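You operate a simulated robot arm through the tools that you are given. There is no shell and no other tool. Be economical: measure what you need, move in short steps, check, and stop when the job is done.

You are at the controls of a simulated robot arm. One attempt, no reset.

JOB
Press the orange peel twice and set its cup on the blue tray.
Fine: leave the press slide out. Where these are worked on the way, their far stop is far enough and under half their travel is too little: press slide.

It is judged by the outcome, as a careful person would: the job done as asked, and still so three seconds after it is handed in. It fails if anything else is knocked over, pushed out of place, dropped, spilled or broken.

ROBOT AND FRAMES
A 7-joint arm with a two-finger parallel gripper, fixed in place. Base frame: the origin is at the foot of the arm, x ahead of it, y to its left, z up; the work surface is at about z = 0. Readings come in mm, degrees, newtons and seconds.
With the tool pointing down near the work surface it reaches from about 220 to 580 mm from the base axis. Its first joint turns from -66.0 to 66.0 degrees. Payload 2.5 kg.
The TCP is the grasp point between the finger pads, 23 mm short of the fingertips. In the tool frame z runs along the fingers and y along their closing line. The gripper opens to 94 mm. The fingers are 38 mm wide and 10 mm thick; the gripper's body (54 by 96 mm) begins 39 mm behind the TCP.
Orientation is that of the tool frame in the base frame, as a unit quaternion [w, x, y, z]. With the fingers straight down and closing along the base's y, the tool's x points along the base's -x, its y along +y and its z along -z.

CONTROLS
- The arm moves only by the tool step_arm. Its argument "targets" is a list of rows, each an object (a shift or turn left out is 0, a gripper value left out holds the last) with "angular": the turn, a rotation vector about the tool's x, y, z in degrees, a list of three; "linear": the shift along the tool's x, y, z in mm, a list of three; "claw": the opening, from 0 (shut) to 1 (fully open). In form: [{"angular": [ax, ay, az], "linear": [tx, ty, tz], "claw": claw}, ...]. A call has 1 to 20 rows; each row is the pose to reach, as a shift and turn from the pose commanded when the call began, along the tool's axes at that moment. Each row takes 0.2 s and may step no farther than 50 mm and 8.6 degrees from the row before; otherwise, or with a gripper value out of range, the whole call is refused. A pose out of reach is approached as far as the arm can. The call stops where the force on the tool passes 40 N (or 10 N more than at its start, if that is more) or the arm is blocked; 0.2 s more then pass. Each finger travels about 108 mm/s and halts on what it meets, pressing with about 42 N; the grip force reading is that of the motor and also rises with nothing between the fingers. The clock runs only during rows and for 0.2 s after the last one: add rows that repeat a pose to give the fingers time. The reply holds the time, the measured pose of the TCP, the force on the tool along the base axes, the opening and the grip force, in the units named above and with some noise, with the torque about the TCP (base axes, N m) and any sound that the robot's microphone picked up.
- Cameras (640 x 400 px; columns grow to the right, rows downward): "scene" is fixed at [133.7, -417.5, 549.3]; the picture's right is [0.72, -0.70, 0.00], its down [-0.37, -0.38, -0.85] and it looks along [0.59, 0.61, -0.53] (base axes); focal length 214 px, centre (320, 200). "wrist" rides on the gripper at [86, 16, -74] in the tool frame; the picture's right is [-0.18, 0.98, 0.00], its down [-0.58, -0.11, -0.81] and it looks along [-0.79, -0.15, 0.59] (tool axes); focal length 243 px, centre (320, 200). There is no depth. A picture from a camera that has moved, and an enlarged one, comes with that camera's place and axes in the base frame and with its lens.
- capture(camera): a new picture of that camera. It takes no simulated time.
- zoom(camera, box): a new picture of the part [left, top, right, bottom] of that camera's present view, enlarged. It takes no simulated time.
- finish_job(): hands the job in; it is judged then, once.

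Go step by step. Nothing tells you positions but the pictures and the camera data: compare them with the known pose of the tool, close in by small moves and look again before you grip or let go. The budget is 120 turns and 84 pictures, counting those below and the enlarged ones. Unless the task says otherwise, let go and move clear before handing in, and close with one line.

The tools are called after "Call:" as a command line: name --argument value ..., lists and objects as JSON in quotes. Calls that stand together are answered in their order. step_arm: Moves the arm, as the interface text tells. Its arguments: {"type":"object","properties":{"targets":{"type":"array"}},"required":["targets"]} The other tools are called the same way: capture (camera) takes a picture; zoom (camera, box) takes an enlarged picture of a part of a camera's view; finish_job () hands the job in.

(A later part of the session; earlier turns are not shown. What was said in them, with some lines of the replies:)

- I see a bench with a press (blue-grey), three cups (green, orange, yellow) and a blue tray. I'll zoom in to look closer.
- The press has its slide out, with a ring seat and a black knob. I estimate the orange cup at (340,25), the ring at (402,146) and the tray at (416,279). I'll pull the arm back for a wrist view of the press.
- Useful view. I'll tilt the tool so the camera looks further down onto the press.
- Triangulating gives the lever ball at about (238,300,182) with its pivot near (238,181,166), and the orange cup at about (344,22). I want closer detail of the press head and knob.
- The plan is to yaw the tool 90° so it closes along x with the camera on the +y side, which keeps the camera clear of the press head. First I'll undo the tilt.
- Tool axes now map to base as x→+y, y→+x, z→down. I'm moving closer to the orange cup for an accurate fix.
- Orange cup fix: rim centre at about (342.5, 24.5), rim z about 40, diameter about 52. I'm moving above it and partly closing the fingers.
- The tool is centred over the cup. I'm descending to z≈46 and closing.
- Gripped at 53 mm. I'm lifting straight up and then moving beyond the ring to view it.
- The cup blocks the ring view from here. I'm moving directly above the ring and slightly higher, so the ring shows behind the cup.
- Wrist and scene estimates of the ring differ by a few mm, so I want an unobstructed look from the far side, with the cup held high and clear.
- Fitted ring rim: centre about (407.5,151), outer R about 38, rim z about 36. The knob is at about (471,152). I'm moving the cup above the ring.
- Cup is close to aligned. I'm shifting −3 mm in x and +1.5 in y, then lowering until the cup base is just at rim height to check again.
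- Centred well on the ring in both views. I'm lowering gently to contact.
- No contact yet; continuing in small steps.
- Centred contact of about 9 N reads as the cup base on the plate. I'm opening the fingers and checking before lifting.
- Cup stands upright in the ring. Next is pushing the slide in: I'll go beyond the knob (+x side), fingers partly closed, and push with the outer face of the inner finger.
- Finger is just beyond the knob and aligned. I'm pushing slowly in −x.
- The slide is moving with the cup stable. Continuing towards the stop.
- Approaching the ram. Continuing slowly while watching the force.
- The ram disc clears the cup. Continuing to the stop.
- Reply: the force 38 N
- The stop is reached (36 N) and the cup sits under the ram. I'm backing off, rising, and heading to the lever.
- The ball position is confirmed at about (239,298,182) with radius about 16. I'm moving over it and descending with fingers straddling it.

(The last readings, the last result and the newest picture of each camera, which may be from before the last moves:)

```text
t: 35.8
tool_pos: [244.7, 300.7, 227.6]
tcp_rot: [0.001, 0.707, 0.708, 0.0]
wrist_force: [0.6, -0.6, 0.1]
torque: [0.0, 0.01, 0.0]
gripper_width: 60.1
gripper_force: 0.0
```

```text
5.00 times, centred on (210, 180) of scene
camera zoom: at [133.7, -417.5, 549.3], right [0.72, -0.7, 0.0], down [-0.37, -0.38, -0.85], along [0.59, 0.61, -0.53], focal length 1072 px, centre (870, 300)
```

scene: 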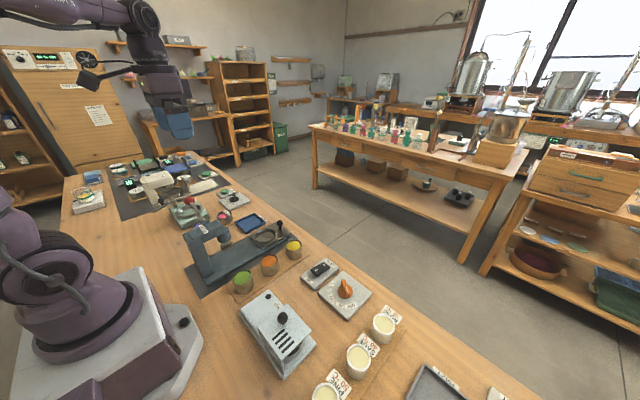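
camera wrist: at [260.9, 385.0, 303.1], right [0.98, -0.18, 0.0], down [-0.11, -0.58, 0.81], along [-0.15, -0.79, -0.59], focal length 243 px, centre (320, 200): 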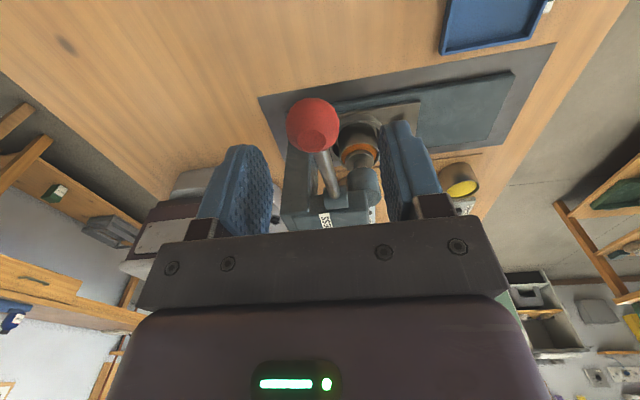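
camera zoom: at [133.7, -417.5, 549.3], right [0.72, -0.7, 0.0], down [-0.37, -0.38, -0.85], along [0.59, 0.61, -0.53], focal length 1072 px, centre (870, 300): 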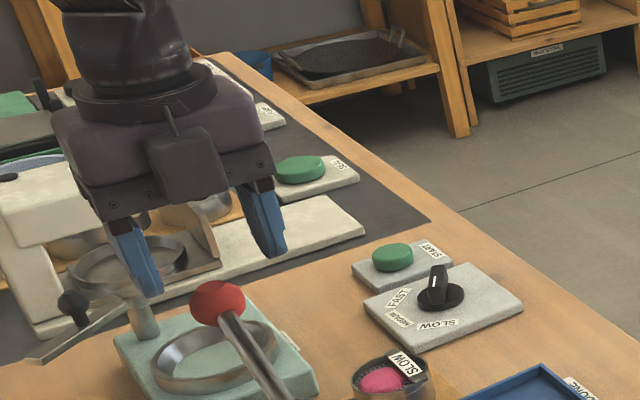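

Call:
step_arm --targets '[{"linear": [-2, -4, 0]}, {"linear": [-2, -4, 20]}, {"linear": [-2, -4, 40]}, {"linear": [-2, -4, 47]}, {"linear": [-2, -4, 47]}]'

Call:
capture --camera "wrist"

Call:
zoom --camera "scene" --box '[170, 160, 270, 240]'

```text
t: 37.0
tool_pos: [242.0, 297.9, 180.4]
tcp_rot: [-0.001, 0.707, 0.708, 0.001]
wrist_force: [-0.1, 0.2, 0.6]
torque: [0.01, -0.02, -0.02]
gripper_width: 60.3
gripper_force: 0.0
```

```text
40 pictures are left
camera wrist: at [258.8, 383.4, 256.7], right [0.98, -0.18, 0.0], down [-0.11, -0.58, 0.81], along [-0.15, -0.79, -0.59], focal length 243 px, centre (320, 200)
```

wrist: 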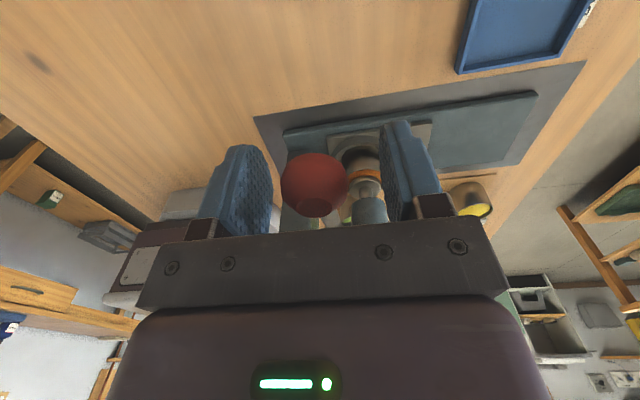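

```text
5.00 times, centred on (220, 200) of scene
camera zoom: at [133.7, -417.5, 549.3], right [0.72, -0.7, 0.0], down [-0.37, -0.38, -0.85], along [0.59, 0.61, -0.53], focal length 1072 px, centre (820, 200)
```

zoom: 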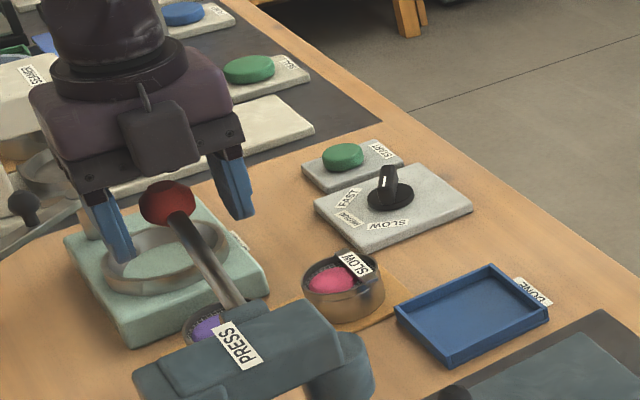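

Ball sits between the pads. I'm shifting 2 mm to centre and closing.

Call:
step_arm --targets '[{"linear": [0, -2, 0]}, {"linear": [0, -2, 0], "claw": 0.2}, {"linear": [0, -2, 0]}, {"linear": [0, -2, 0]}]'

```text
t: 38.0
tool_pos: [239.4, 298.0, 179.9]
tcp_rot: [0.0, 0.707, 0.707, 0.0]
wrist_force: [2.1, 0.8, -3.1]
torque: [0.13, -0.06, 0.03]
gripper_width: 31.1
gripper_force: 44.9
```

Ball gripped (31 mm). Pulling down a little first.

Call:
step_arm --targets '[{"linear": [1, 0, 5]}, {"linear": [2, 0, 10]}, {"linear": [2, 0, 15]}, {"linear": [2, 0, 20]}, {"linear": [2, 0, 20]}]'

Call:
zoom --camera "scene" --box '[170, 170, 270, 250]'

```text
t: 39.2
tool_pos: [239.4, 300.7, 160.6]
tcp_rot: [0.001, 0.708, 0.707, 0.004]
wrist_force: [22.6, 10.0, 11.1]
torque: [-0.91, -0.03, -0.06]
gripper_width: 31.4
gripper_force: 44.8
```

```text
5.00 times, centred on (220, 210) of scene
camera zoom: at [133.7, -417.5, 549.3], right [0.72, -0.7, 0.0], down [-0.37, -0.38, -0.85], along [0.59, 0.61, -0.53], focal length 1072 px, centre (820, 150)
```

zoom: 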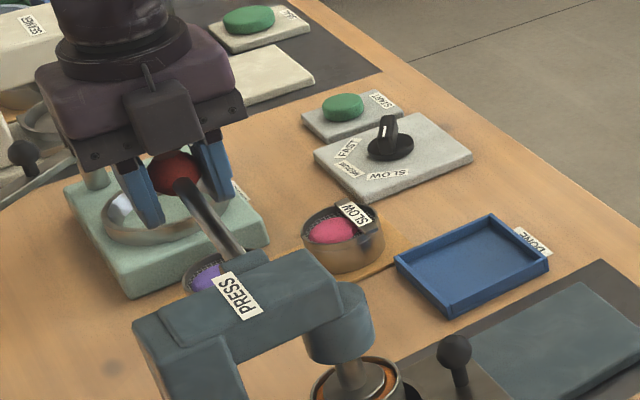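

The lever moves. There's some lateral force, so I'm shifting x slightly and following the arc down.

Call:
step_arm --targets '[{"linear": [0, 2, 0]}, {"linear": [-1, 2.5, 6]}, {"linear": [-2, 3, 12]}, {"linear": [-3, 3, 18]}, {"linear": [-5, 3, 24]}, {"linear": [-5, 3, 24]}]'

Call:
zoom --camera "scene" --box '[180, 180, 280, 260]'

```text
t: 40.6
tool_pos: [238.6, 297.5, 138.0]
tcp_rot: [-0.003, 0.706, 0.708, 0.0]
wrist_force: [-13.7, 25.6, 7.2]
torque: [-0.8, -0.09, 0.01]
gripper_width: 31.2
gripper_force: 44.7
```

```text
5.00 times, centred on (230, 220) of scene
camera zoom: at [133.7, -417.5, 549.3], right [0.72, -0.7, 0.0], down [-0.37, -0.38, -0.85], along [0.59, 0.61, -0.53], focal length 1072 px, centre (770, 100)
```

zoom: 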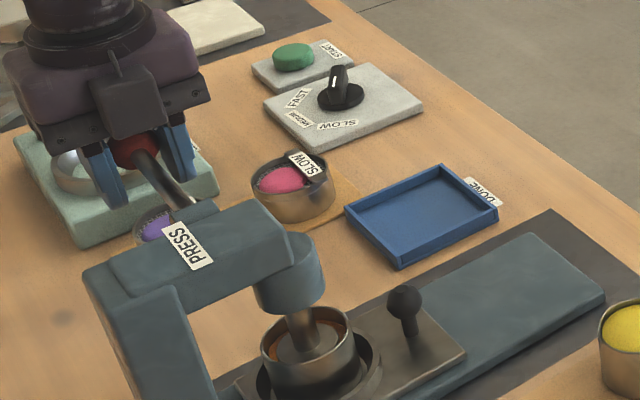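

The ram is descending into the cup. I'm correcting small offsets and continuing down.

Call:
step_arm --targets '[{"linear": [3, -1.2, 0]}, {"linear": [3, -1.2, 5]}, {"linear": [2, -1.2, 10]}, {"linear": [1, -1.2, 15]}, {"linear": [0, -1.2, 20]}, {"linear": [0, -1.2, 20]}]'

Call:
zoom --camera "scene" --box '[180, 180, 280, 260]'

```text
t: 41.4
tool_pos: [239.6, 295.8, 130.7]
tcp_rot: [-0.001, 0.707, 0.707, -0.001]
wrist_force: [-3.8, -4.5, 7.3]
torque: [0.96, -0.01, 0.0]
gripper_width: 31.5
gripper_force: 45.3
stopped in row 4: the force on the tool passed its limit at 48 N (the readings are from after the stop); the commanded pose is now the measured one
```

```text
5.00 times, centred on (230, 220) of scene
camera zoom: at [133.7, -417.6, 549.3], right [0.72, -0.7, 0.0], down [-0.37, -0.38, -0.85], along [0.59, 0.61, -0.53], focal length 1072 px, centre (770, 100)
```

zoom: 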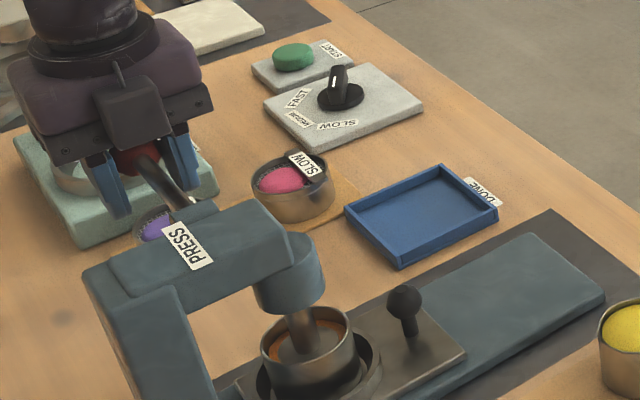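

Resistance hit at z≈131, possibly the bottom stop. Confirming with a gentle further pull.

Call:
step_arm --targets '[{"linear": [0, 0, 2]}, {"linear": [0, 0, 4]}, {"linear": [0, 0, 6]}, {"linear": [0, 0, 8]}]'

Call:
zoom --camera "scene" --box '[220, 220, 270, 260]'

```text
t: 41.9
tool_pos: [239.9, 297.7, 129.9]
tcp_rot: [-0.001, 0.707, 0.707, 0.0]
wrist_force: [-2.4, -5.2, 6.3]
torque: [0.94, -0.01, 0.04]
gripper_width: 31.5
gripper_force: 45.0
stopped in row 2: the force on the tool passed its limit at 45 N (the readings are from after the stop); the commanded pose is now the measured one
```

```text
10.00 times, centred on (245, 240) of scene
camera zoom: at [133.7, -417.5, 549.3], right [0.72, -0.7, 0.0], down [-0.37, -0.38, -0.85], along [0.59, 0.61, -0.53], focal length 2145 px, centre (1070, -200)
```

zoom: 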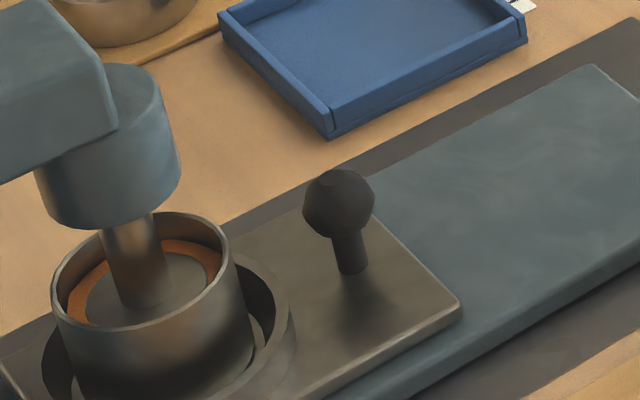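

The peel is visibly compressed and the lever is at its lower stop: press one. Now raising the lever back to the top.

Call:
step_arm --targets '[{"linear": [0.5, 0, -6]}, {"linear": [1, 0, -12]}, {"linear": [2, 0, -18]}, {"linear": [2, 0, -24]}, {"linear": [2, -0.5, -30]}, {"linear": [2, -0.5, -36]}, {"linear": [1, -0.5, -42]}, {"linear": [0, -0.5, -47]}, {"linear": [0, -0.5, -50]}, {"linear": [0, -0.5, -50]}]'

Call:
zoom --camera "scene" --box '[170, 170, 270, 250]'

```text
t: 44.1
tool_pos: [240.1, 296.5, 178.8]
tcp_rot: [0.0, 0.707, 0.708, 0.0]
wrist_force: [12.8, 5.8, -31.1]
torque: [-0.17, 0.08, -0.01]
gripper_width: 31.2
gripper_force: 45.3
```

```text
5.00 times, centred on (220, 210) of scene
camera zoom: at [133.8, -417.4, 549.4], right [0.72, -0.7, 0.0], down [-0.37, -0.38, -0.85], along [0.59, 0.61, -0.53], focal length 1072 px, centre (820, 150)
```

zoom: 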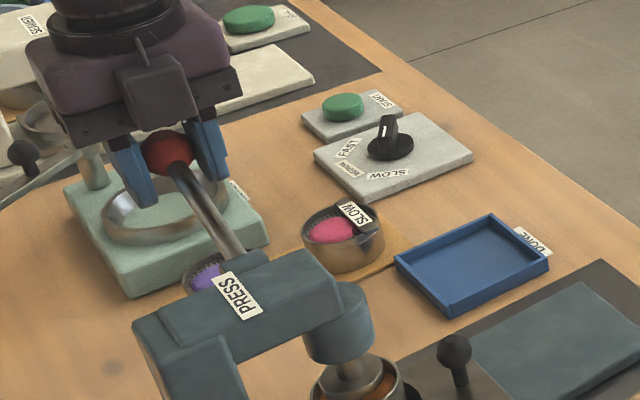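

The lever is at its top stop (31 N upward). Now the second press.

Call:
step_arm --targets '[{"linear": [0, 0, 2]}, {"linear": [1, 0, 8]}, {"linear": [2, 0, 14]}, {"linear": [2, 0.3, 20]}, {"linear": [2, 0.3, 26]}, {"linear": [1.5, 0.3, 32]}, {"linear": [1, 0.3, 38]}, {"linear": [0.5, 0.3, 43]}, {"linear": [0, 0.3, 47]}, {"linear": [0, 0.3, 50]}, {"linear": [0, 0.3, 52]}, {"linear": [0, 0.3, 54]}]'

Call:
zoom --camera "scene" --box '[180, 180, 280, 260]'

```text
t: 46.5
tool_pos: [240.3, 296.9, 129.6]
tcp_rot: [-0.002, 0.708, 0.707, 0.0]
wrist_force: [-2.9, -5.8, 9.5]
torque: [0.9, 0.03, 0.03]
gripper_width: 32.0
gripper_force: 44.9
stopped in row 11: the force on the tool passed its limit at 49 N (the readings are from after the stop); the commanded pose is now the measured one
```

```text
5.00 times, centred on (230, 220) of scene
camera zoom: at [133.7, -417.6, 549.3], right [0.72, -0.7, 0.0], down [-0.37, -0.38, -0.85], along [0.59, 0.61, -0.53], focal length 1072 px, centre (770, 100)
```

zoom: 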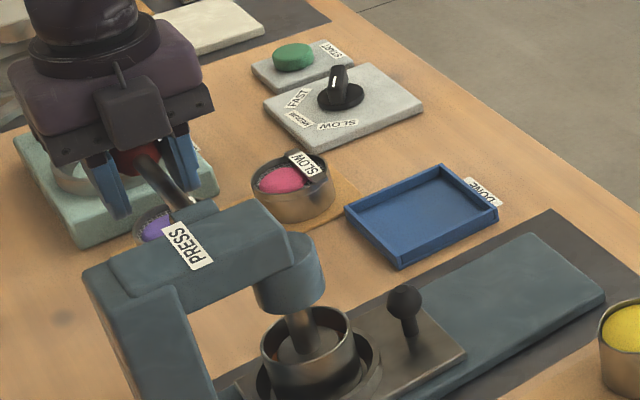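

Second press is fully down. Raising the lever to the top again.

Call:
step_arm --targets '[{"linear": [0.5, 0, -6]}, {"linear": [1, 0, -12]}, {"linear": [2, 0, -18]}, {"linear": [2, 0, -24]}, {"linear": [2, -0.3, -30]}, {"linear": [2, -0.3, -36]}, {"linear": [1, -0.3, -42]}, {"linear": [0, -0.3, -47]}, {"linear": [0, -0.3, -50]}, {"linear": [0, -0.3, -50]}]'

Call:
step_arm --targets '[{"linear": [0, 0, 1]}, {"linear": [0, 0, 1], "claw": 0.65}, {"linear": [0, 0, 1]}, {"linear": [0, 0, 1]}]'

Call:
zoom --camera "scene" --box '[170, 170, 270, 250]'

```text
t: 48.7
tool_pos: [240.7, 296.1, 180.5]
tcp_rot: [-0.001, 0.707, 0.707, -0.002]
wrist_force: [11.0, 0.3, -30.6]
torque: [-0.16, 0.11, -0.05]
gripper_width: 31.2
gripper_force: 44.8
```

```text
t: 49.7
tool_pos: [240.8, 296.5, 179.6]
tcp_rot: [-0.002, 0.707, 0.707, -0.001]
wrist_force: [0.3, 0.5, -0.3]
torque: [-0.01, 0.01, -0.01]
gripper_width: 61.0
gripper_force: 0.0
```

```text
5.00 times, centred on (220, 210) of scene
camera zoom: at [133.7, -417.5, 549.3], right [0.72, -0.7, 0.0], down [-0.37, -0.38, -0.85], along [0.59, 0.61, -0.53], focal length 1072 px, centre (820, 150)
```

zoom: 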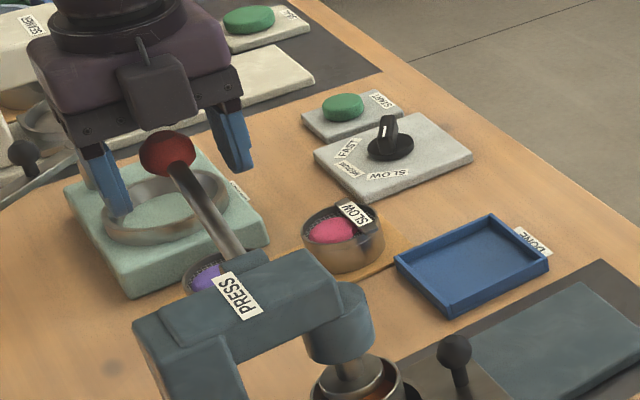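

Lever stays up and is released. I'm rising clear and moving to view the slide knob before pulling the slide out.

Call:
step_arm --targets '[{"linear": [0, 0, -45]}, {"linear": [0, 0, -90]}, {"linear": [0, 45, -100], "claw": 1.0}, {"linear": [0, 90, -100]}, {"linear": [-30, 127, -100]}, {"linear": [-65, 127, -80]}, {"linear": [-100, 127, -50]}, {"linear": [-100, 127, -10]}, {"linear": [-100, 127, -10]}]'

Call:
capture --camera "wrist"

```text
t: 51.7
tool_pos: [366.4, 199.5, 186.8]
tcp_rot: [-0.002, 0.707, 0.707, 0.0]
wrist_force: [1.1, 0.3, 0.3]
torque: [-0.01, 0.01, 0.02]
gripper_width: 93.9
gripper_force: 0.0
```

```text
31 pictures are left
camera wrist: at [382.1, 284.8, 263.2], right [0.98, -0.18, 0.0], down [-0.11, -0.58, 0.81], along [-0.15, -0.79, -0.59], focal length 243 px, centre (320, 200)
```

wrist: 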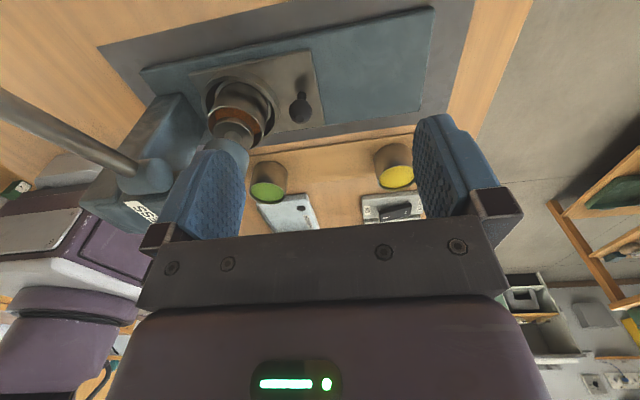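

Knob is at about (338,153) with the ring edge at x≈311. I'm lowering so the inner finger enters the gap at x≈314–324, pausing above to check.

Call:
step_arm --targets '[{"linear": [-23, 5, 25]}, {"linear": [-47, 5, 50]}, {"linear": [-47, 5, 75]}, {"linear": [-47, 5, 87]}, {"linear": [-47, 5, 87]}]'

Call:
capture --camera "wrist"

Call:
zoom --camera "scene" --box '[210, 190, 290, 254]'

```text
t: 52.9
tool_pos: [372.1, 149.1, 99.0]
tcp_rot: [-0.002, 0.707, 0.707, 0.0]
wrist_force: [-0.3, -0.5, -0.3]
torque: [-0.03, 0.0, 0.01]
gripper_width: 94.1
gripper_force: 0.0
```

```text
30 pictures are left
camera wrist: at [388.6, 234.7, 174.7], right [0.98, -0.18, 0.0], down [-0.11, -0.58, 0.81], along [-0.15, -0.79, -0.59], focal length 243 px, centre (320, 200)
```

wrist: 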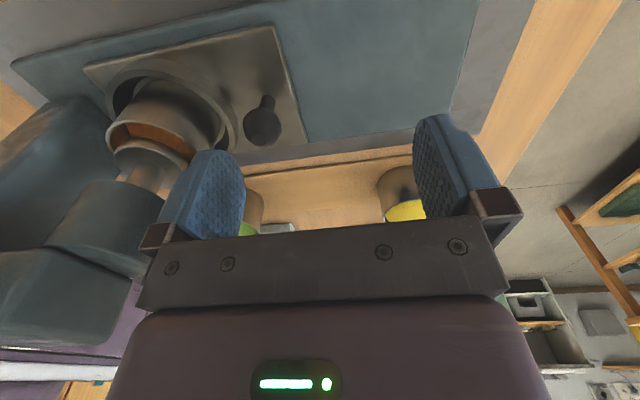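

```text
6.25 times, centred on (250, 222) of scene
camera zoom: at [133.7, -417.5, 549.3], right [0.72, -0.7, 0.0], down [-0.37, -0.38, -0.85], along [0.59, 0.61, -0.53], focal length 1340 px, centre (758, 62)
```

zoom: 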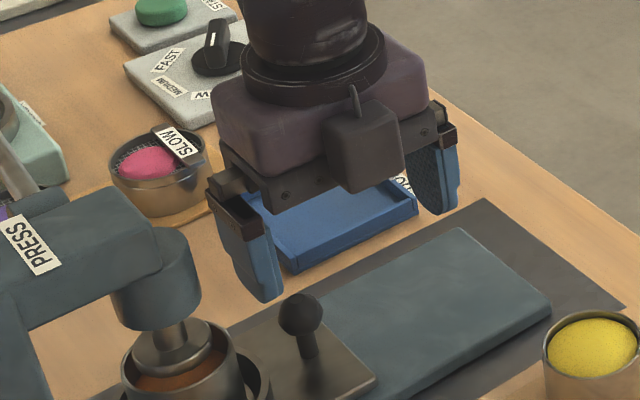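

Call:
step_arm --targets '[{"linear": [4, 0, 8]}, {"linear": [4, 0, 16]}, {"linear": [4, 0, 24]}, {"linear": [4, 0, 30]}, {"linear": [4, 0, 30]}]'

Call:
zoom --camera "scene" --box '[210, 190, 290, 254]'

Call:
zoom --camera "wrist" --box '[80, 40, 320, 240]'

```text
t: 54.1
tool_pos: [371.4, 152.7, 70.3]
tcp_rot: [-0.001, 0.708, 0.707, -0.001]
wrist_force: [-0.8, 0.0, 0.8]
torque: [0.01, -0.06, -0.01]
gripper_width: 94.1
gripper_force: 0.1
```

```text
6.25 times, centred on (250, 222) of scene
camera zoom: at [133.7, -417.5, 549.3], right [0.72, -0.7, 0.0], down [-0.37, -0.38, -0.85], along [0.59, 0.61, -0.53], focal length 1340 px, centre (758, 62)
```

zoom: 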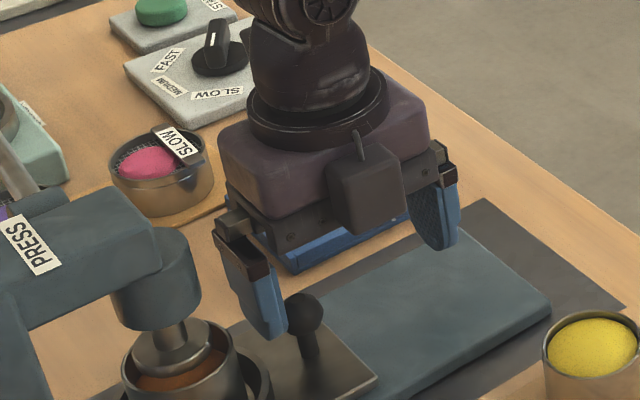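

```text
2.00 times, centred on (200, 140) of wrist
camera zoom: at [388.0, 239.3, 146.2], right [0.98, -0.18, 0.0], down [-0.11, -0.58, 0.81], along [-0.15, -0.79, -0.59], focal length 485 px, centre (560, 320)
```

zoom: 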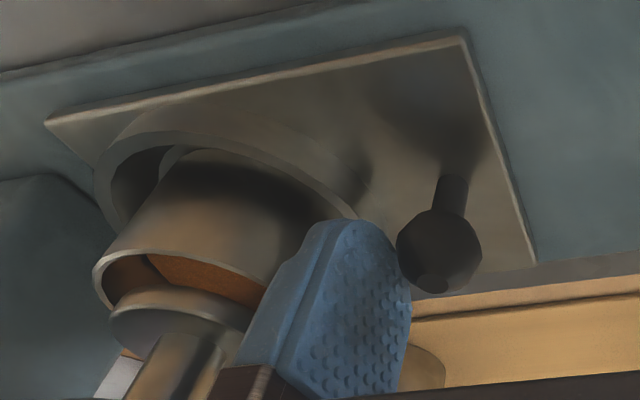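

The finger is between knob and cup. Pulling the slide out slowly.

Call:
step_arm --targets '[{"linear": [0, 3, 0]}, {"linear": [0, 6, 0]}, {"linear": [0, 10, 0]}, {"linear": [0, 15, 0]}, {"linear": [0, 20, 0]}, {"linear": [0, 26, 0]}, {"linear": [0, 32, 0]}, {"linear": [0, 38, 0]}, {"linear": [0, 44, 0]}, {"linear": [0, 50, 0]}, {"linear": [0, 56, 0]}, {"linear": [0, 62, 0]}, {"linear": [0, 68, 0]}, {"linear": [0, 74, 0]}, {"linear": [0, 80, 0]}, {"linear": [0, 86, 0]}, {"linear": [0, 90, 0]}]'

Call:
zoom --camera "scene" --box '[210, 180, 310, 260]'

```text
t: 57.7
tool_pos: [460.5, 153.0, 70.1]
tcp_rot: [-0.002, 0.707, 0.707, -0.001]
wrist_force: [-0.3, -0.3, 0.8]
torque: [0.02, 0.03, 0.02]
gripper_width: 94.0
gripper_force: 0.0
```

```text
5.00 times, centred on (260, 220) of scene
camera zoom: at [133.7, -417.5, 549.3], right [0.72, -0.7, 0.0], down [-0.37, -0.38, -0.85], along [0.59, 0.61, -0.53], focal length 1072 px, centre (620, 100)
```

zoom: 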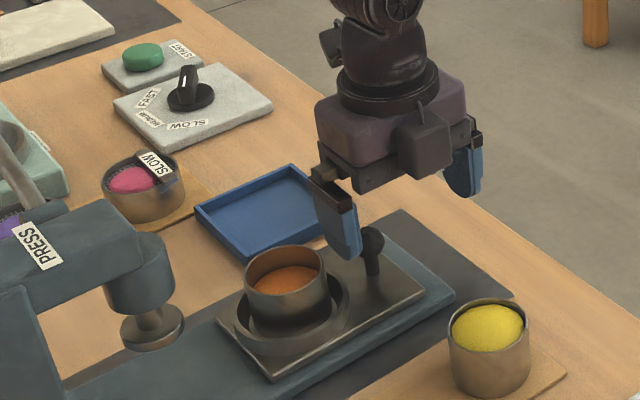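

Works well; the peel is pressed down in the cup. Continuing to the outer stop.

Call:
step_arm --targets '[{"linear": [0, 6, 0]}, {"linear": [0, 12, 0]}, {"linear": [0, 18, 0]}, {"linear": [0, 24, 0]}, {"linear": [0, 30, 0]}, {"linear": [0, 34, 0]}, {"linear": [0, 38, 0]}, {"linear": [0, 42, 0]}, {"linear": [0, 46, 0]}, {"linear": [0, 49, 0]}, {"linear": [0, 52, 0]}]'

Call:
zoom --camera "scene" --box '[220, 180, 320, 260]'

```text
t: 60.0
tool_pos: [506.4, 153.9, 68.0]
tcp_rot: [-0.01, 0.707, 0.707, -0.01]
wrist_force: [-4.2, -0.4, 1.2]
torque: [-0.04, 0.08, 0.0]
gripper_width: 94.0
gripper_force: 0.1
stopped in row 11: the force on the tool passed its limit at 44 N (the readings are from after the stop); the commanded pose is now the measured one
```

```text
5.00 times, centred on (270, 220) of scene
camera zoom: at [133.8, -417.5, 549.3], right [0.72, -0.7, 0.0], down [-0.37, -0.38, -0.85], along [0.59, 0.61, -0.53], focal length 1072 px, centre (570, 100)
```

zoom: 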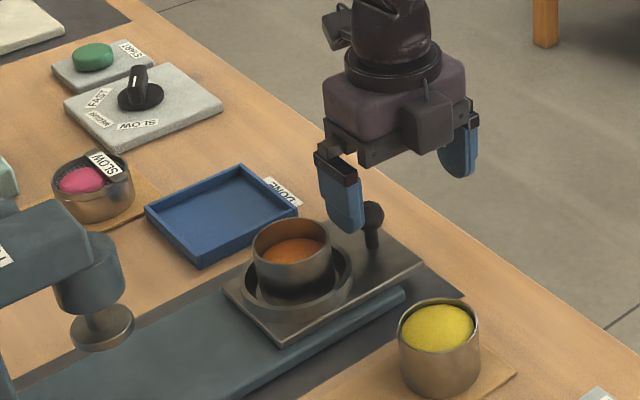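

The slide is fully out. I'm rising, correcting the slight 1.6° tilt, and taking a view of the cup.

Call:
step_arm --targets '[{"linear": [0, 0, -10]}, {"linear": [0, 0, -40], "angular": [-1.6, 0, 0]}, {"linear": [0, 0, -80], "angular": [-1.6, 0, 0]}, {"linear": [0, 0, -100], "angular": [-1.6, 0, 0]}, {"linear": [20, -40, -100], "angular": [-1.6, 0, 0]}, {"linear": [40, -80, -100], "angular": [-1.6, 0, 0]}, {"linear": [40, -102, -100], "angular": [-1.6, 0, 0]}, {"linear": [40, -102, -100], "angular": [-1.6, 0, 0]}]'

Call:
zoom --camera "wrist" --box '[200, 0, 480, 180]'

```text
t: 61.9
tool_pos: [407.3, 192.2, 169.5]
tcp_rot: [0.001, 0.707, 0.708, 0.0]
wrist_force: [-0.7, -0.1, -0.1]
torque: [0.0, 0.01, -0.02]
gripper_width: 94.0
gripper_force: 0.0
```

```text
2.22 times, centred on (340, 90) of wrist
camera zoom: at [422.8, 278.6, 245.7], right [0.98, -0.18, 0.0], down [-0.11, -0.58, 0.81], along [-0.15, -0.79, -0.59], focal length 539 px, centre (276, 444)
```

zoom: 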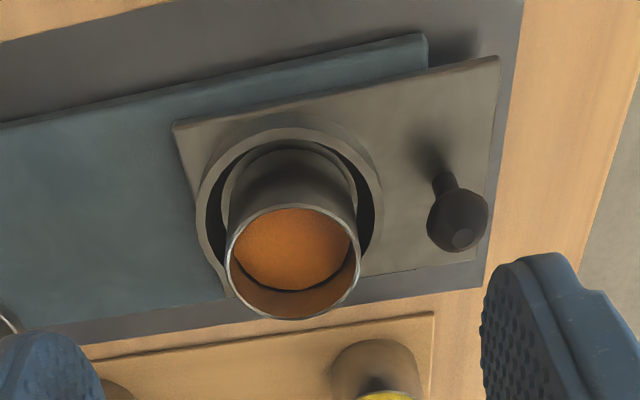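

The cup is at about (405,147) in the ring, upright. I'm lowering around it at the same height as the release.

Call:
step_arm --targets '[{"linear": [-22, -1, 0], "claw": 0.75}, {"linear": [-45, -2, 10]}, {"linear": [-45, -2, 40]}, {"linear": [-45, -2, 65]}, {"linear": [-45, -2, 65]}]'

Call:
capture --camera "wrist"

Call:
zoom --camera "scene" --box '[240, 190, 320, 254]'

```text
t: 63.0
tool_pos: [405.0, 146.2, 108.4]
tcp_rot: [0.0, 0.707, 0.707, 0.0]
wrist_force: [0.0, -0.7, 1.0]
torque: [0.03, 0.01, 0.01]
gripper_width: 70.7
gripper_force: 0.0
```

```text
23 pictures are left
camera wrist: at [421.7, 231.8, 183.5], right [0.98, -0.18, 0.0], down [-0.11, -0.58, 0.81], along [-0.15, -0.79, -0.59], focal length 243 px, centre (320, 200)
```

wrist: 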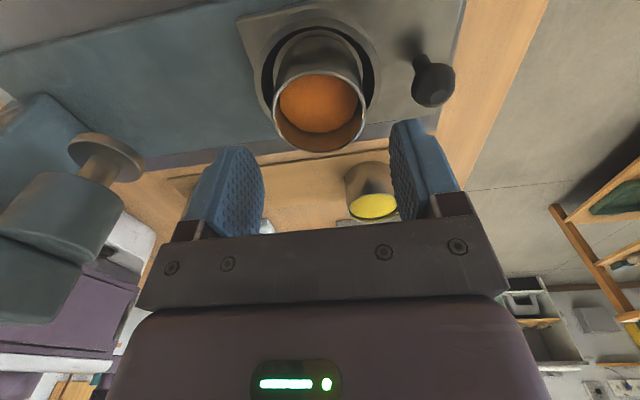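

```text
6.25 times, centred on (280, 222) of scene
camera zoom: at [133.7, -417.5, 549.3], right [0.72, -0.7, 0.0], down [-0.37, -0.38, -0.85], along [0.59, 0.61, -0.53], focal length 1340 px, centre (570, 62)
```

zoom: 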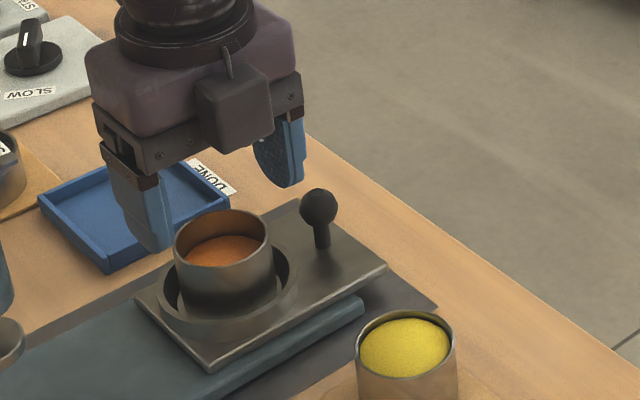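

Call:
step_arm --targets '[{"linear": [2.5, 0, 15]}, {"linear": [2.5, 0, 30]}, {"linear": [2.5, 0, 42]}, {"linear": [2.5, 0, 49]}, {"linear": [2.5, 0, 49]}, {"linear": [2.5, 0, 49], "claw": 0.4}, {"linear": [2.5, 0, 49]}, {"linear": [2.5, 0, 49]}]'

Call:
zoom --camera "scene" --box '[240, 190, 320, 254]'

```text
t: 64.8
tool_pos: [406.0, 150.5, 56.4]
tcp_rot: [0.0, 0.707, 0.707, 0.0]
wrist_force: [-2.2, 0.0, 16.7]
torque: [-0.03, 0.67, 0.03]
gripper_width: 53.2
gripper_force: 41.7
```

```text
6.25 times, centred on (280, 222) of scene
camera zoom: at [133.7, -417.5, 549.3], right [0.72, -0.7, 0.0], down [-0.37, -0.38, -0.85], along [0.59, 0.61, -0.53], focal length 1340 px, centre (570, 62)
```

zoom: 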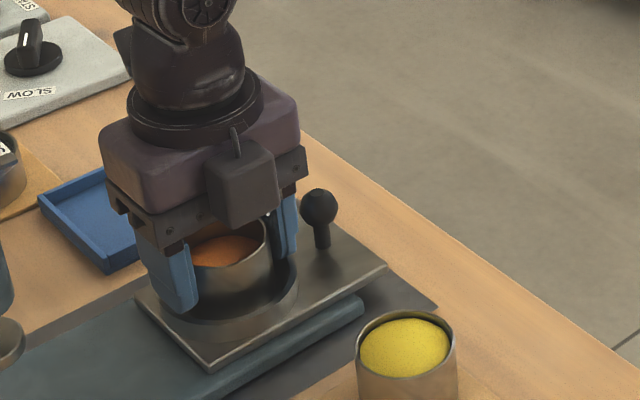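

Gripped. A finger rests lightly on the ring rim; lifting straight up relieves that. Then I'll move to view the tray.

Call:
step_arm --targets '[{"linear": [0, 0, -4]}, {"linear": [0, 0, -15]}, {"linear": [0, 0, -40]}, {"linear": [0, 0, -75]}, {"linear": [0, 0, -110]}, {"linear": [0, 0, -135]}, {"linear": [35, 0, -135]}, {"linear": [75, 5, -135]}, {"linear": [110, 10, -135]}, {"linear": [125, 10, -135]}, {"linear": [125, 10, -135]}]'

Call:
capture --camera "wrist"

Call:
zoom --camera "scene" --box '[220, 180, 320, 260]'

```text
t: 67.2
tool_pos: [416.2, 277.6, 191.7]
tcp_rot: [0.0, 0.707, 0.707, 0.001]
wrist_force: [-0.3, 0.4, -0.6]
torque: [0.03, 0.03, 0.02]
gripper_width: 53.4
gripper_force: 42.2
```

```text
20 pictures are left
camera wrist: at [432.6, 363.2, 267.4], right [0.98, -0.18, 0.0], down [-0.11, -0.58, 0.81], along [-0.15, -0.79, -0.59], focal length 243 px, centre (320, 200)
```

wrist: 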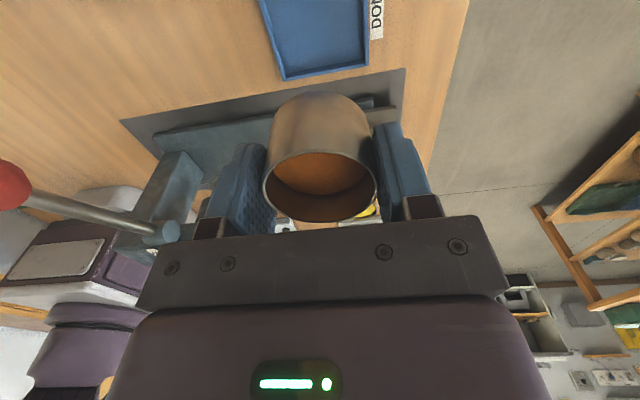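

```text
5.00 times, centred on (270, 220) of scene
camera zoom: at [133.8, -417.5, 549.3], right [0.72, -0.7, 0.0], down [-0.37, -0.38, -0.85], along [0.59, 0.61, -0.53], focal length 1072 px, centre (570, 100)
```

zoom: 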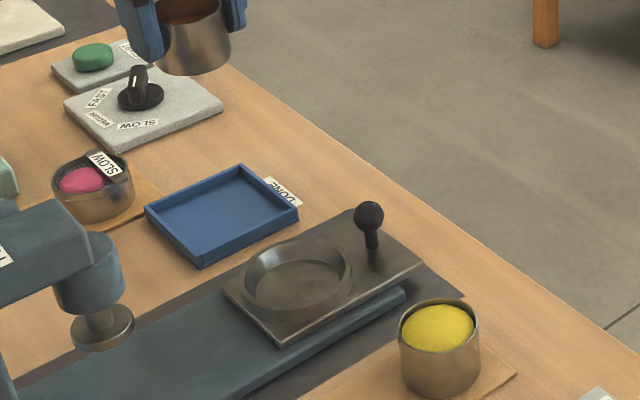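

Tray spans about x 369–460 and y 237–~327, so its centre is about (414,282). I'm lowering over it part way.

Call:
step_arm --targets '[{"linear": [4, -2, 30]}, {"linear": [4, -2, 65]}, {"linear": [4, -2, 95]}, {"linear": [4, -2, 118]}, {"linear": [4, -2, 118]}]'

Call:
capture --camera "wrist"

Call:
zoom --camera "scene" --box '[220, 180, 320, 260]'

```text
t: 68.5
tool_pos: [414.3, 278.9, 73.1]
tcp_rot: [0.002, 0.707, 0.707, 0.0]
wrist_force: [-0.4, 0.1, -0.3]
torque: [0.01, -0.02, -0.03]
gripper_width: 53.3
gripper_force: 41.8
```

```text
18 pictures are left
camera wrist: at [430.1, 364.7, 149.0], right [0.98, -0.18, 0.0], down [-0.11, -0.58, 0.81], along [-0.15, -0.79, -0.59], focal length 243 px, centre (320, 200)
```

wrist: 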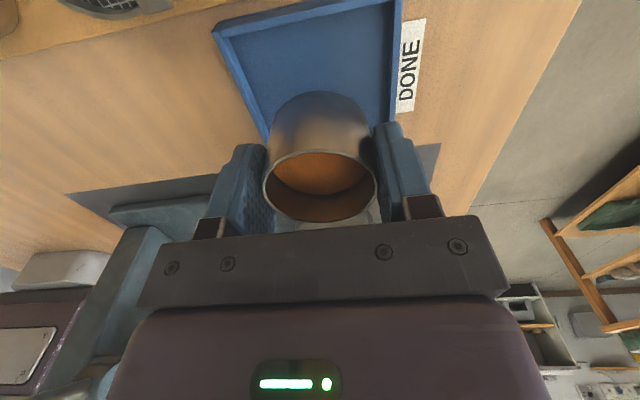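

```text
5.00 times, centred on (270, 220) of scene
camera zoom: at [133.7, -417.5, 549.3], right [0.72, -0.7, 0.0], down [-0.37, -0.38, -0.85], along [0.59, 0.61, -0.53], focal length 1072 px, centre (570, 100)
```

zoom: 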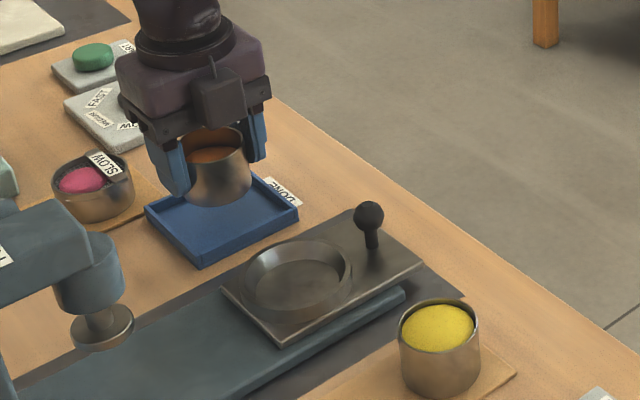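

Tray measures x 369–459, y 237–326, so the cup is centred over it. Lowering in.

Call:
step_arm --targets '[{"linear": [1, 0, 8]}, {"linear": [1, 0, 16]}, {"linear": [1, 0, 22]}, {"linear": [1, 0, 26]}, {"linear": [1, 0, 28]}, {"linear": [1, 0, 28]}]'

Call:
zoom --camera "scene" --box '[220, 180, 320, 260]'

```text
t: 69.8
tool_pos: [412.6, 280.9, 44.9]
tcp_rot: [0.001, 0.708, 0.706, 0.0]
wrist_force: [-0.9, 0.4, -0.7]
torque: [0.0, 0.03, 0.02]
gripper_width: 53.3
gripper_force: 42.0
```

```text
5.00 times, centred on (270, 220) of scene
camera zoom: at [133.7, -417.5, 549.3], right [0.72, -0.7, 0.0], down [-0.37, -0.38, -0.85], along [0.59, 0.61, -0.53], focal length 1072 px, centre (570, 100)
```

zoom: 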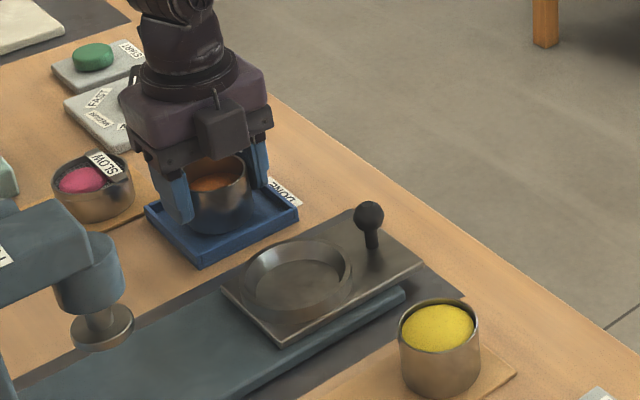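

Call:
step_arm --targets '[{"linear": [0, 0, 1.5]}, {"linear": [0, 0, 3]}, {"linear": [0, 0, 4]}, {"linear": [0, 0, 4]}]'

```text
t: 70.8
tool_pos: [413.6, 282.8, 41.8]
tcp_rot: [0.001, 0.707, 0.707, 0.002]
wrist_force: [-0.5, -0.1, -1.5]
torque: [-0.05, 0.01, -0.01]
gripper_width: 53.0
gripper_force: 42.1
```

No contact yet; continuing down.

Call:
step_arm --targets '[{"linear": [0, 0, 1]}, {"linear": [0, 0, 2]}, {"linear": [0, 0, 2]}]'

Call:
step_arm --targets '[{"linear": [0, 0, 1]}, {"linear": [0, 0, 1]}]'

Call:
zoom --camera "scene" --box '[230, 190, 310, 250]'

```text
t: 71.7
tool_pos: [412.7, 282.5, 39.1]
tcp_rot: [0.001, 0.707, 0.707, 0.001]
wrist_force: [-2.8, 0.2, 8.0]
torque: [0.02, 0.28, 0.0]
gripper_width: 53.2
gripper_force: 41.2
```

```text
t: 72.2
tool_pos: [414.0, 282.4, 39.4]
tcp_rot: [0.001, 0.707, 0.707, 0.002]
wrist_force: [-10.1, -2.8, 28.8]
torque: [-0.2, 0.52, -0.03]
gripper_width: 53.2
gripper_force: 41.8
```

```text
6.67 times, centred on (270, 220) of scene
camera zoom: at [133.6, -417.6, 549.3], right [0.72, -0.7, 0.0], down [-0.37, -0.38, -0.85], along [0.59, 0.61, -0.53], focal length 1430 px, centre (653, 67)
```

zoom: 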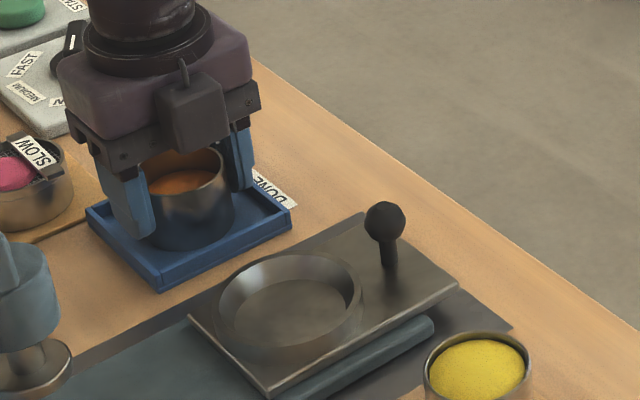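

The cup is firmly on the tray floor. I'm easing up, releasing and rising clear.

Call:
step_arm --targets '[{"linear": [0, 0, -1]}, {"linear": [0, 0, -1], "claw": 0.66}, {"linear": [0, 0, -1]}, {"linear": [0, 0, -1]}, {"linear": [0, 0, -15]}, {"linear": [0, 0, -40]}, {"linear": [0, 0, -80]}, {"linear": [0, 0, -120]}, {"linear": [0, 0, -160]}, {"linear": [0, 0, -160]}]'

Call:
zoom --camera "scene" --box '[180, 170, 320, 275]'

Call:
capture --camera "scene"

```text
t: 74.5
tool_pos: [413.2, 281.5, 199.5]
tcp_rot: [0.0, 0.707, 0.707, 0.001]
wrist_force: [0.3, -0.3, 0.2]
torque: [-0.01, 0.01, 0.0]
gripper_width: 62.2
gripper_force: 0.0
```

```text
3.81 times, centred on (250, 222) of scene
camera zoom: at [133.7, -417.5, 549.3], right [0.72, -0.7, 0.0], down [-0.37, -0.38, -0.85], along [0.59, 0.61, -0.53], focal length 817 px, centre (587, 114)
```

zoom: 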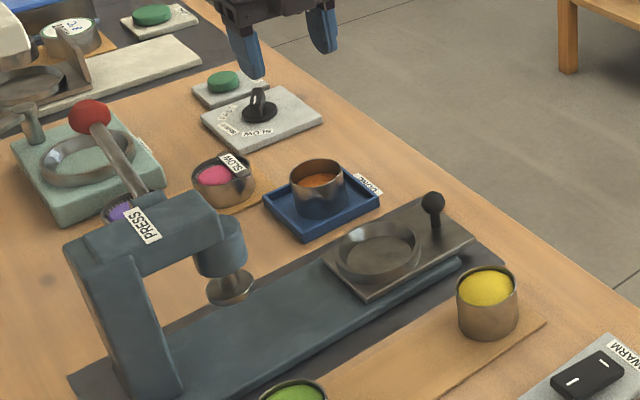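

```text
13 pictures are left
```

scene: 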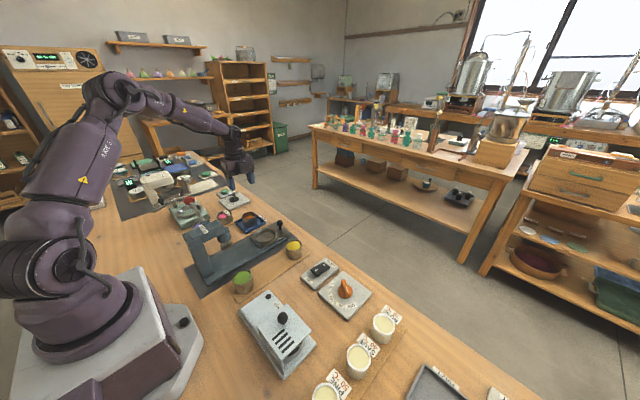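

The cup stands upright on the blue tray, the lever is up, the slide is out and everything else is in place. Handing in.

Call:
finish_job

```text
The job is handed in.
```

I pressed the orange peel twice, both times to the lever's lower stop. Its cup now stands upright on the blue tray. The press slide is left out, the lever is up, and the last picture shows nothing else moved or knocked over.
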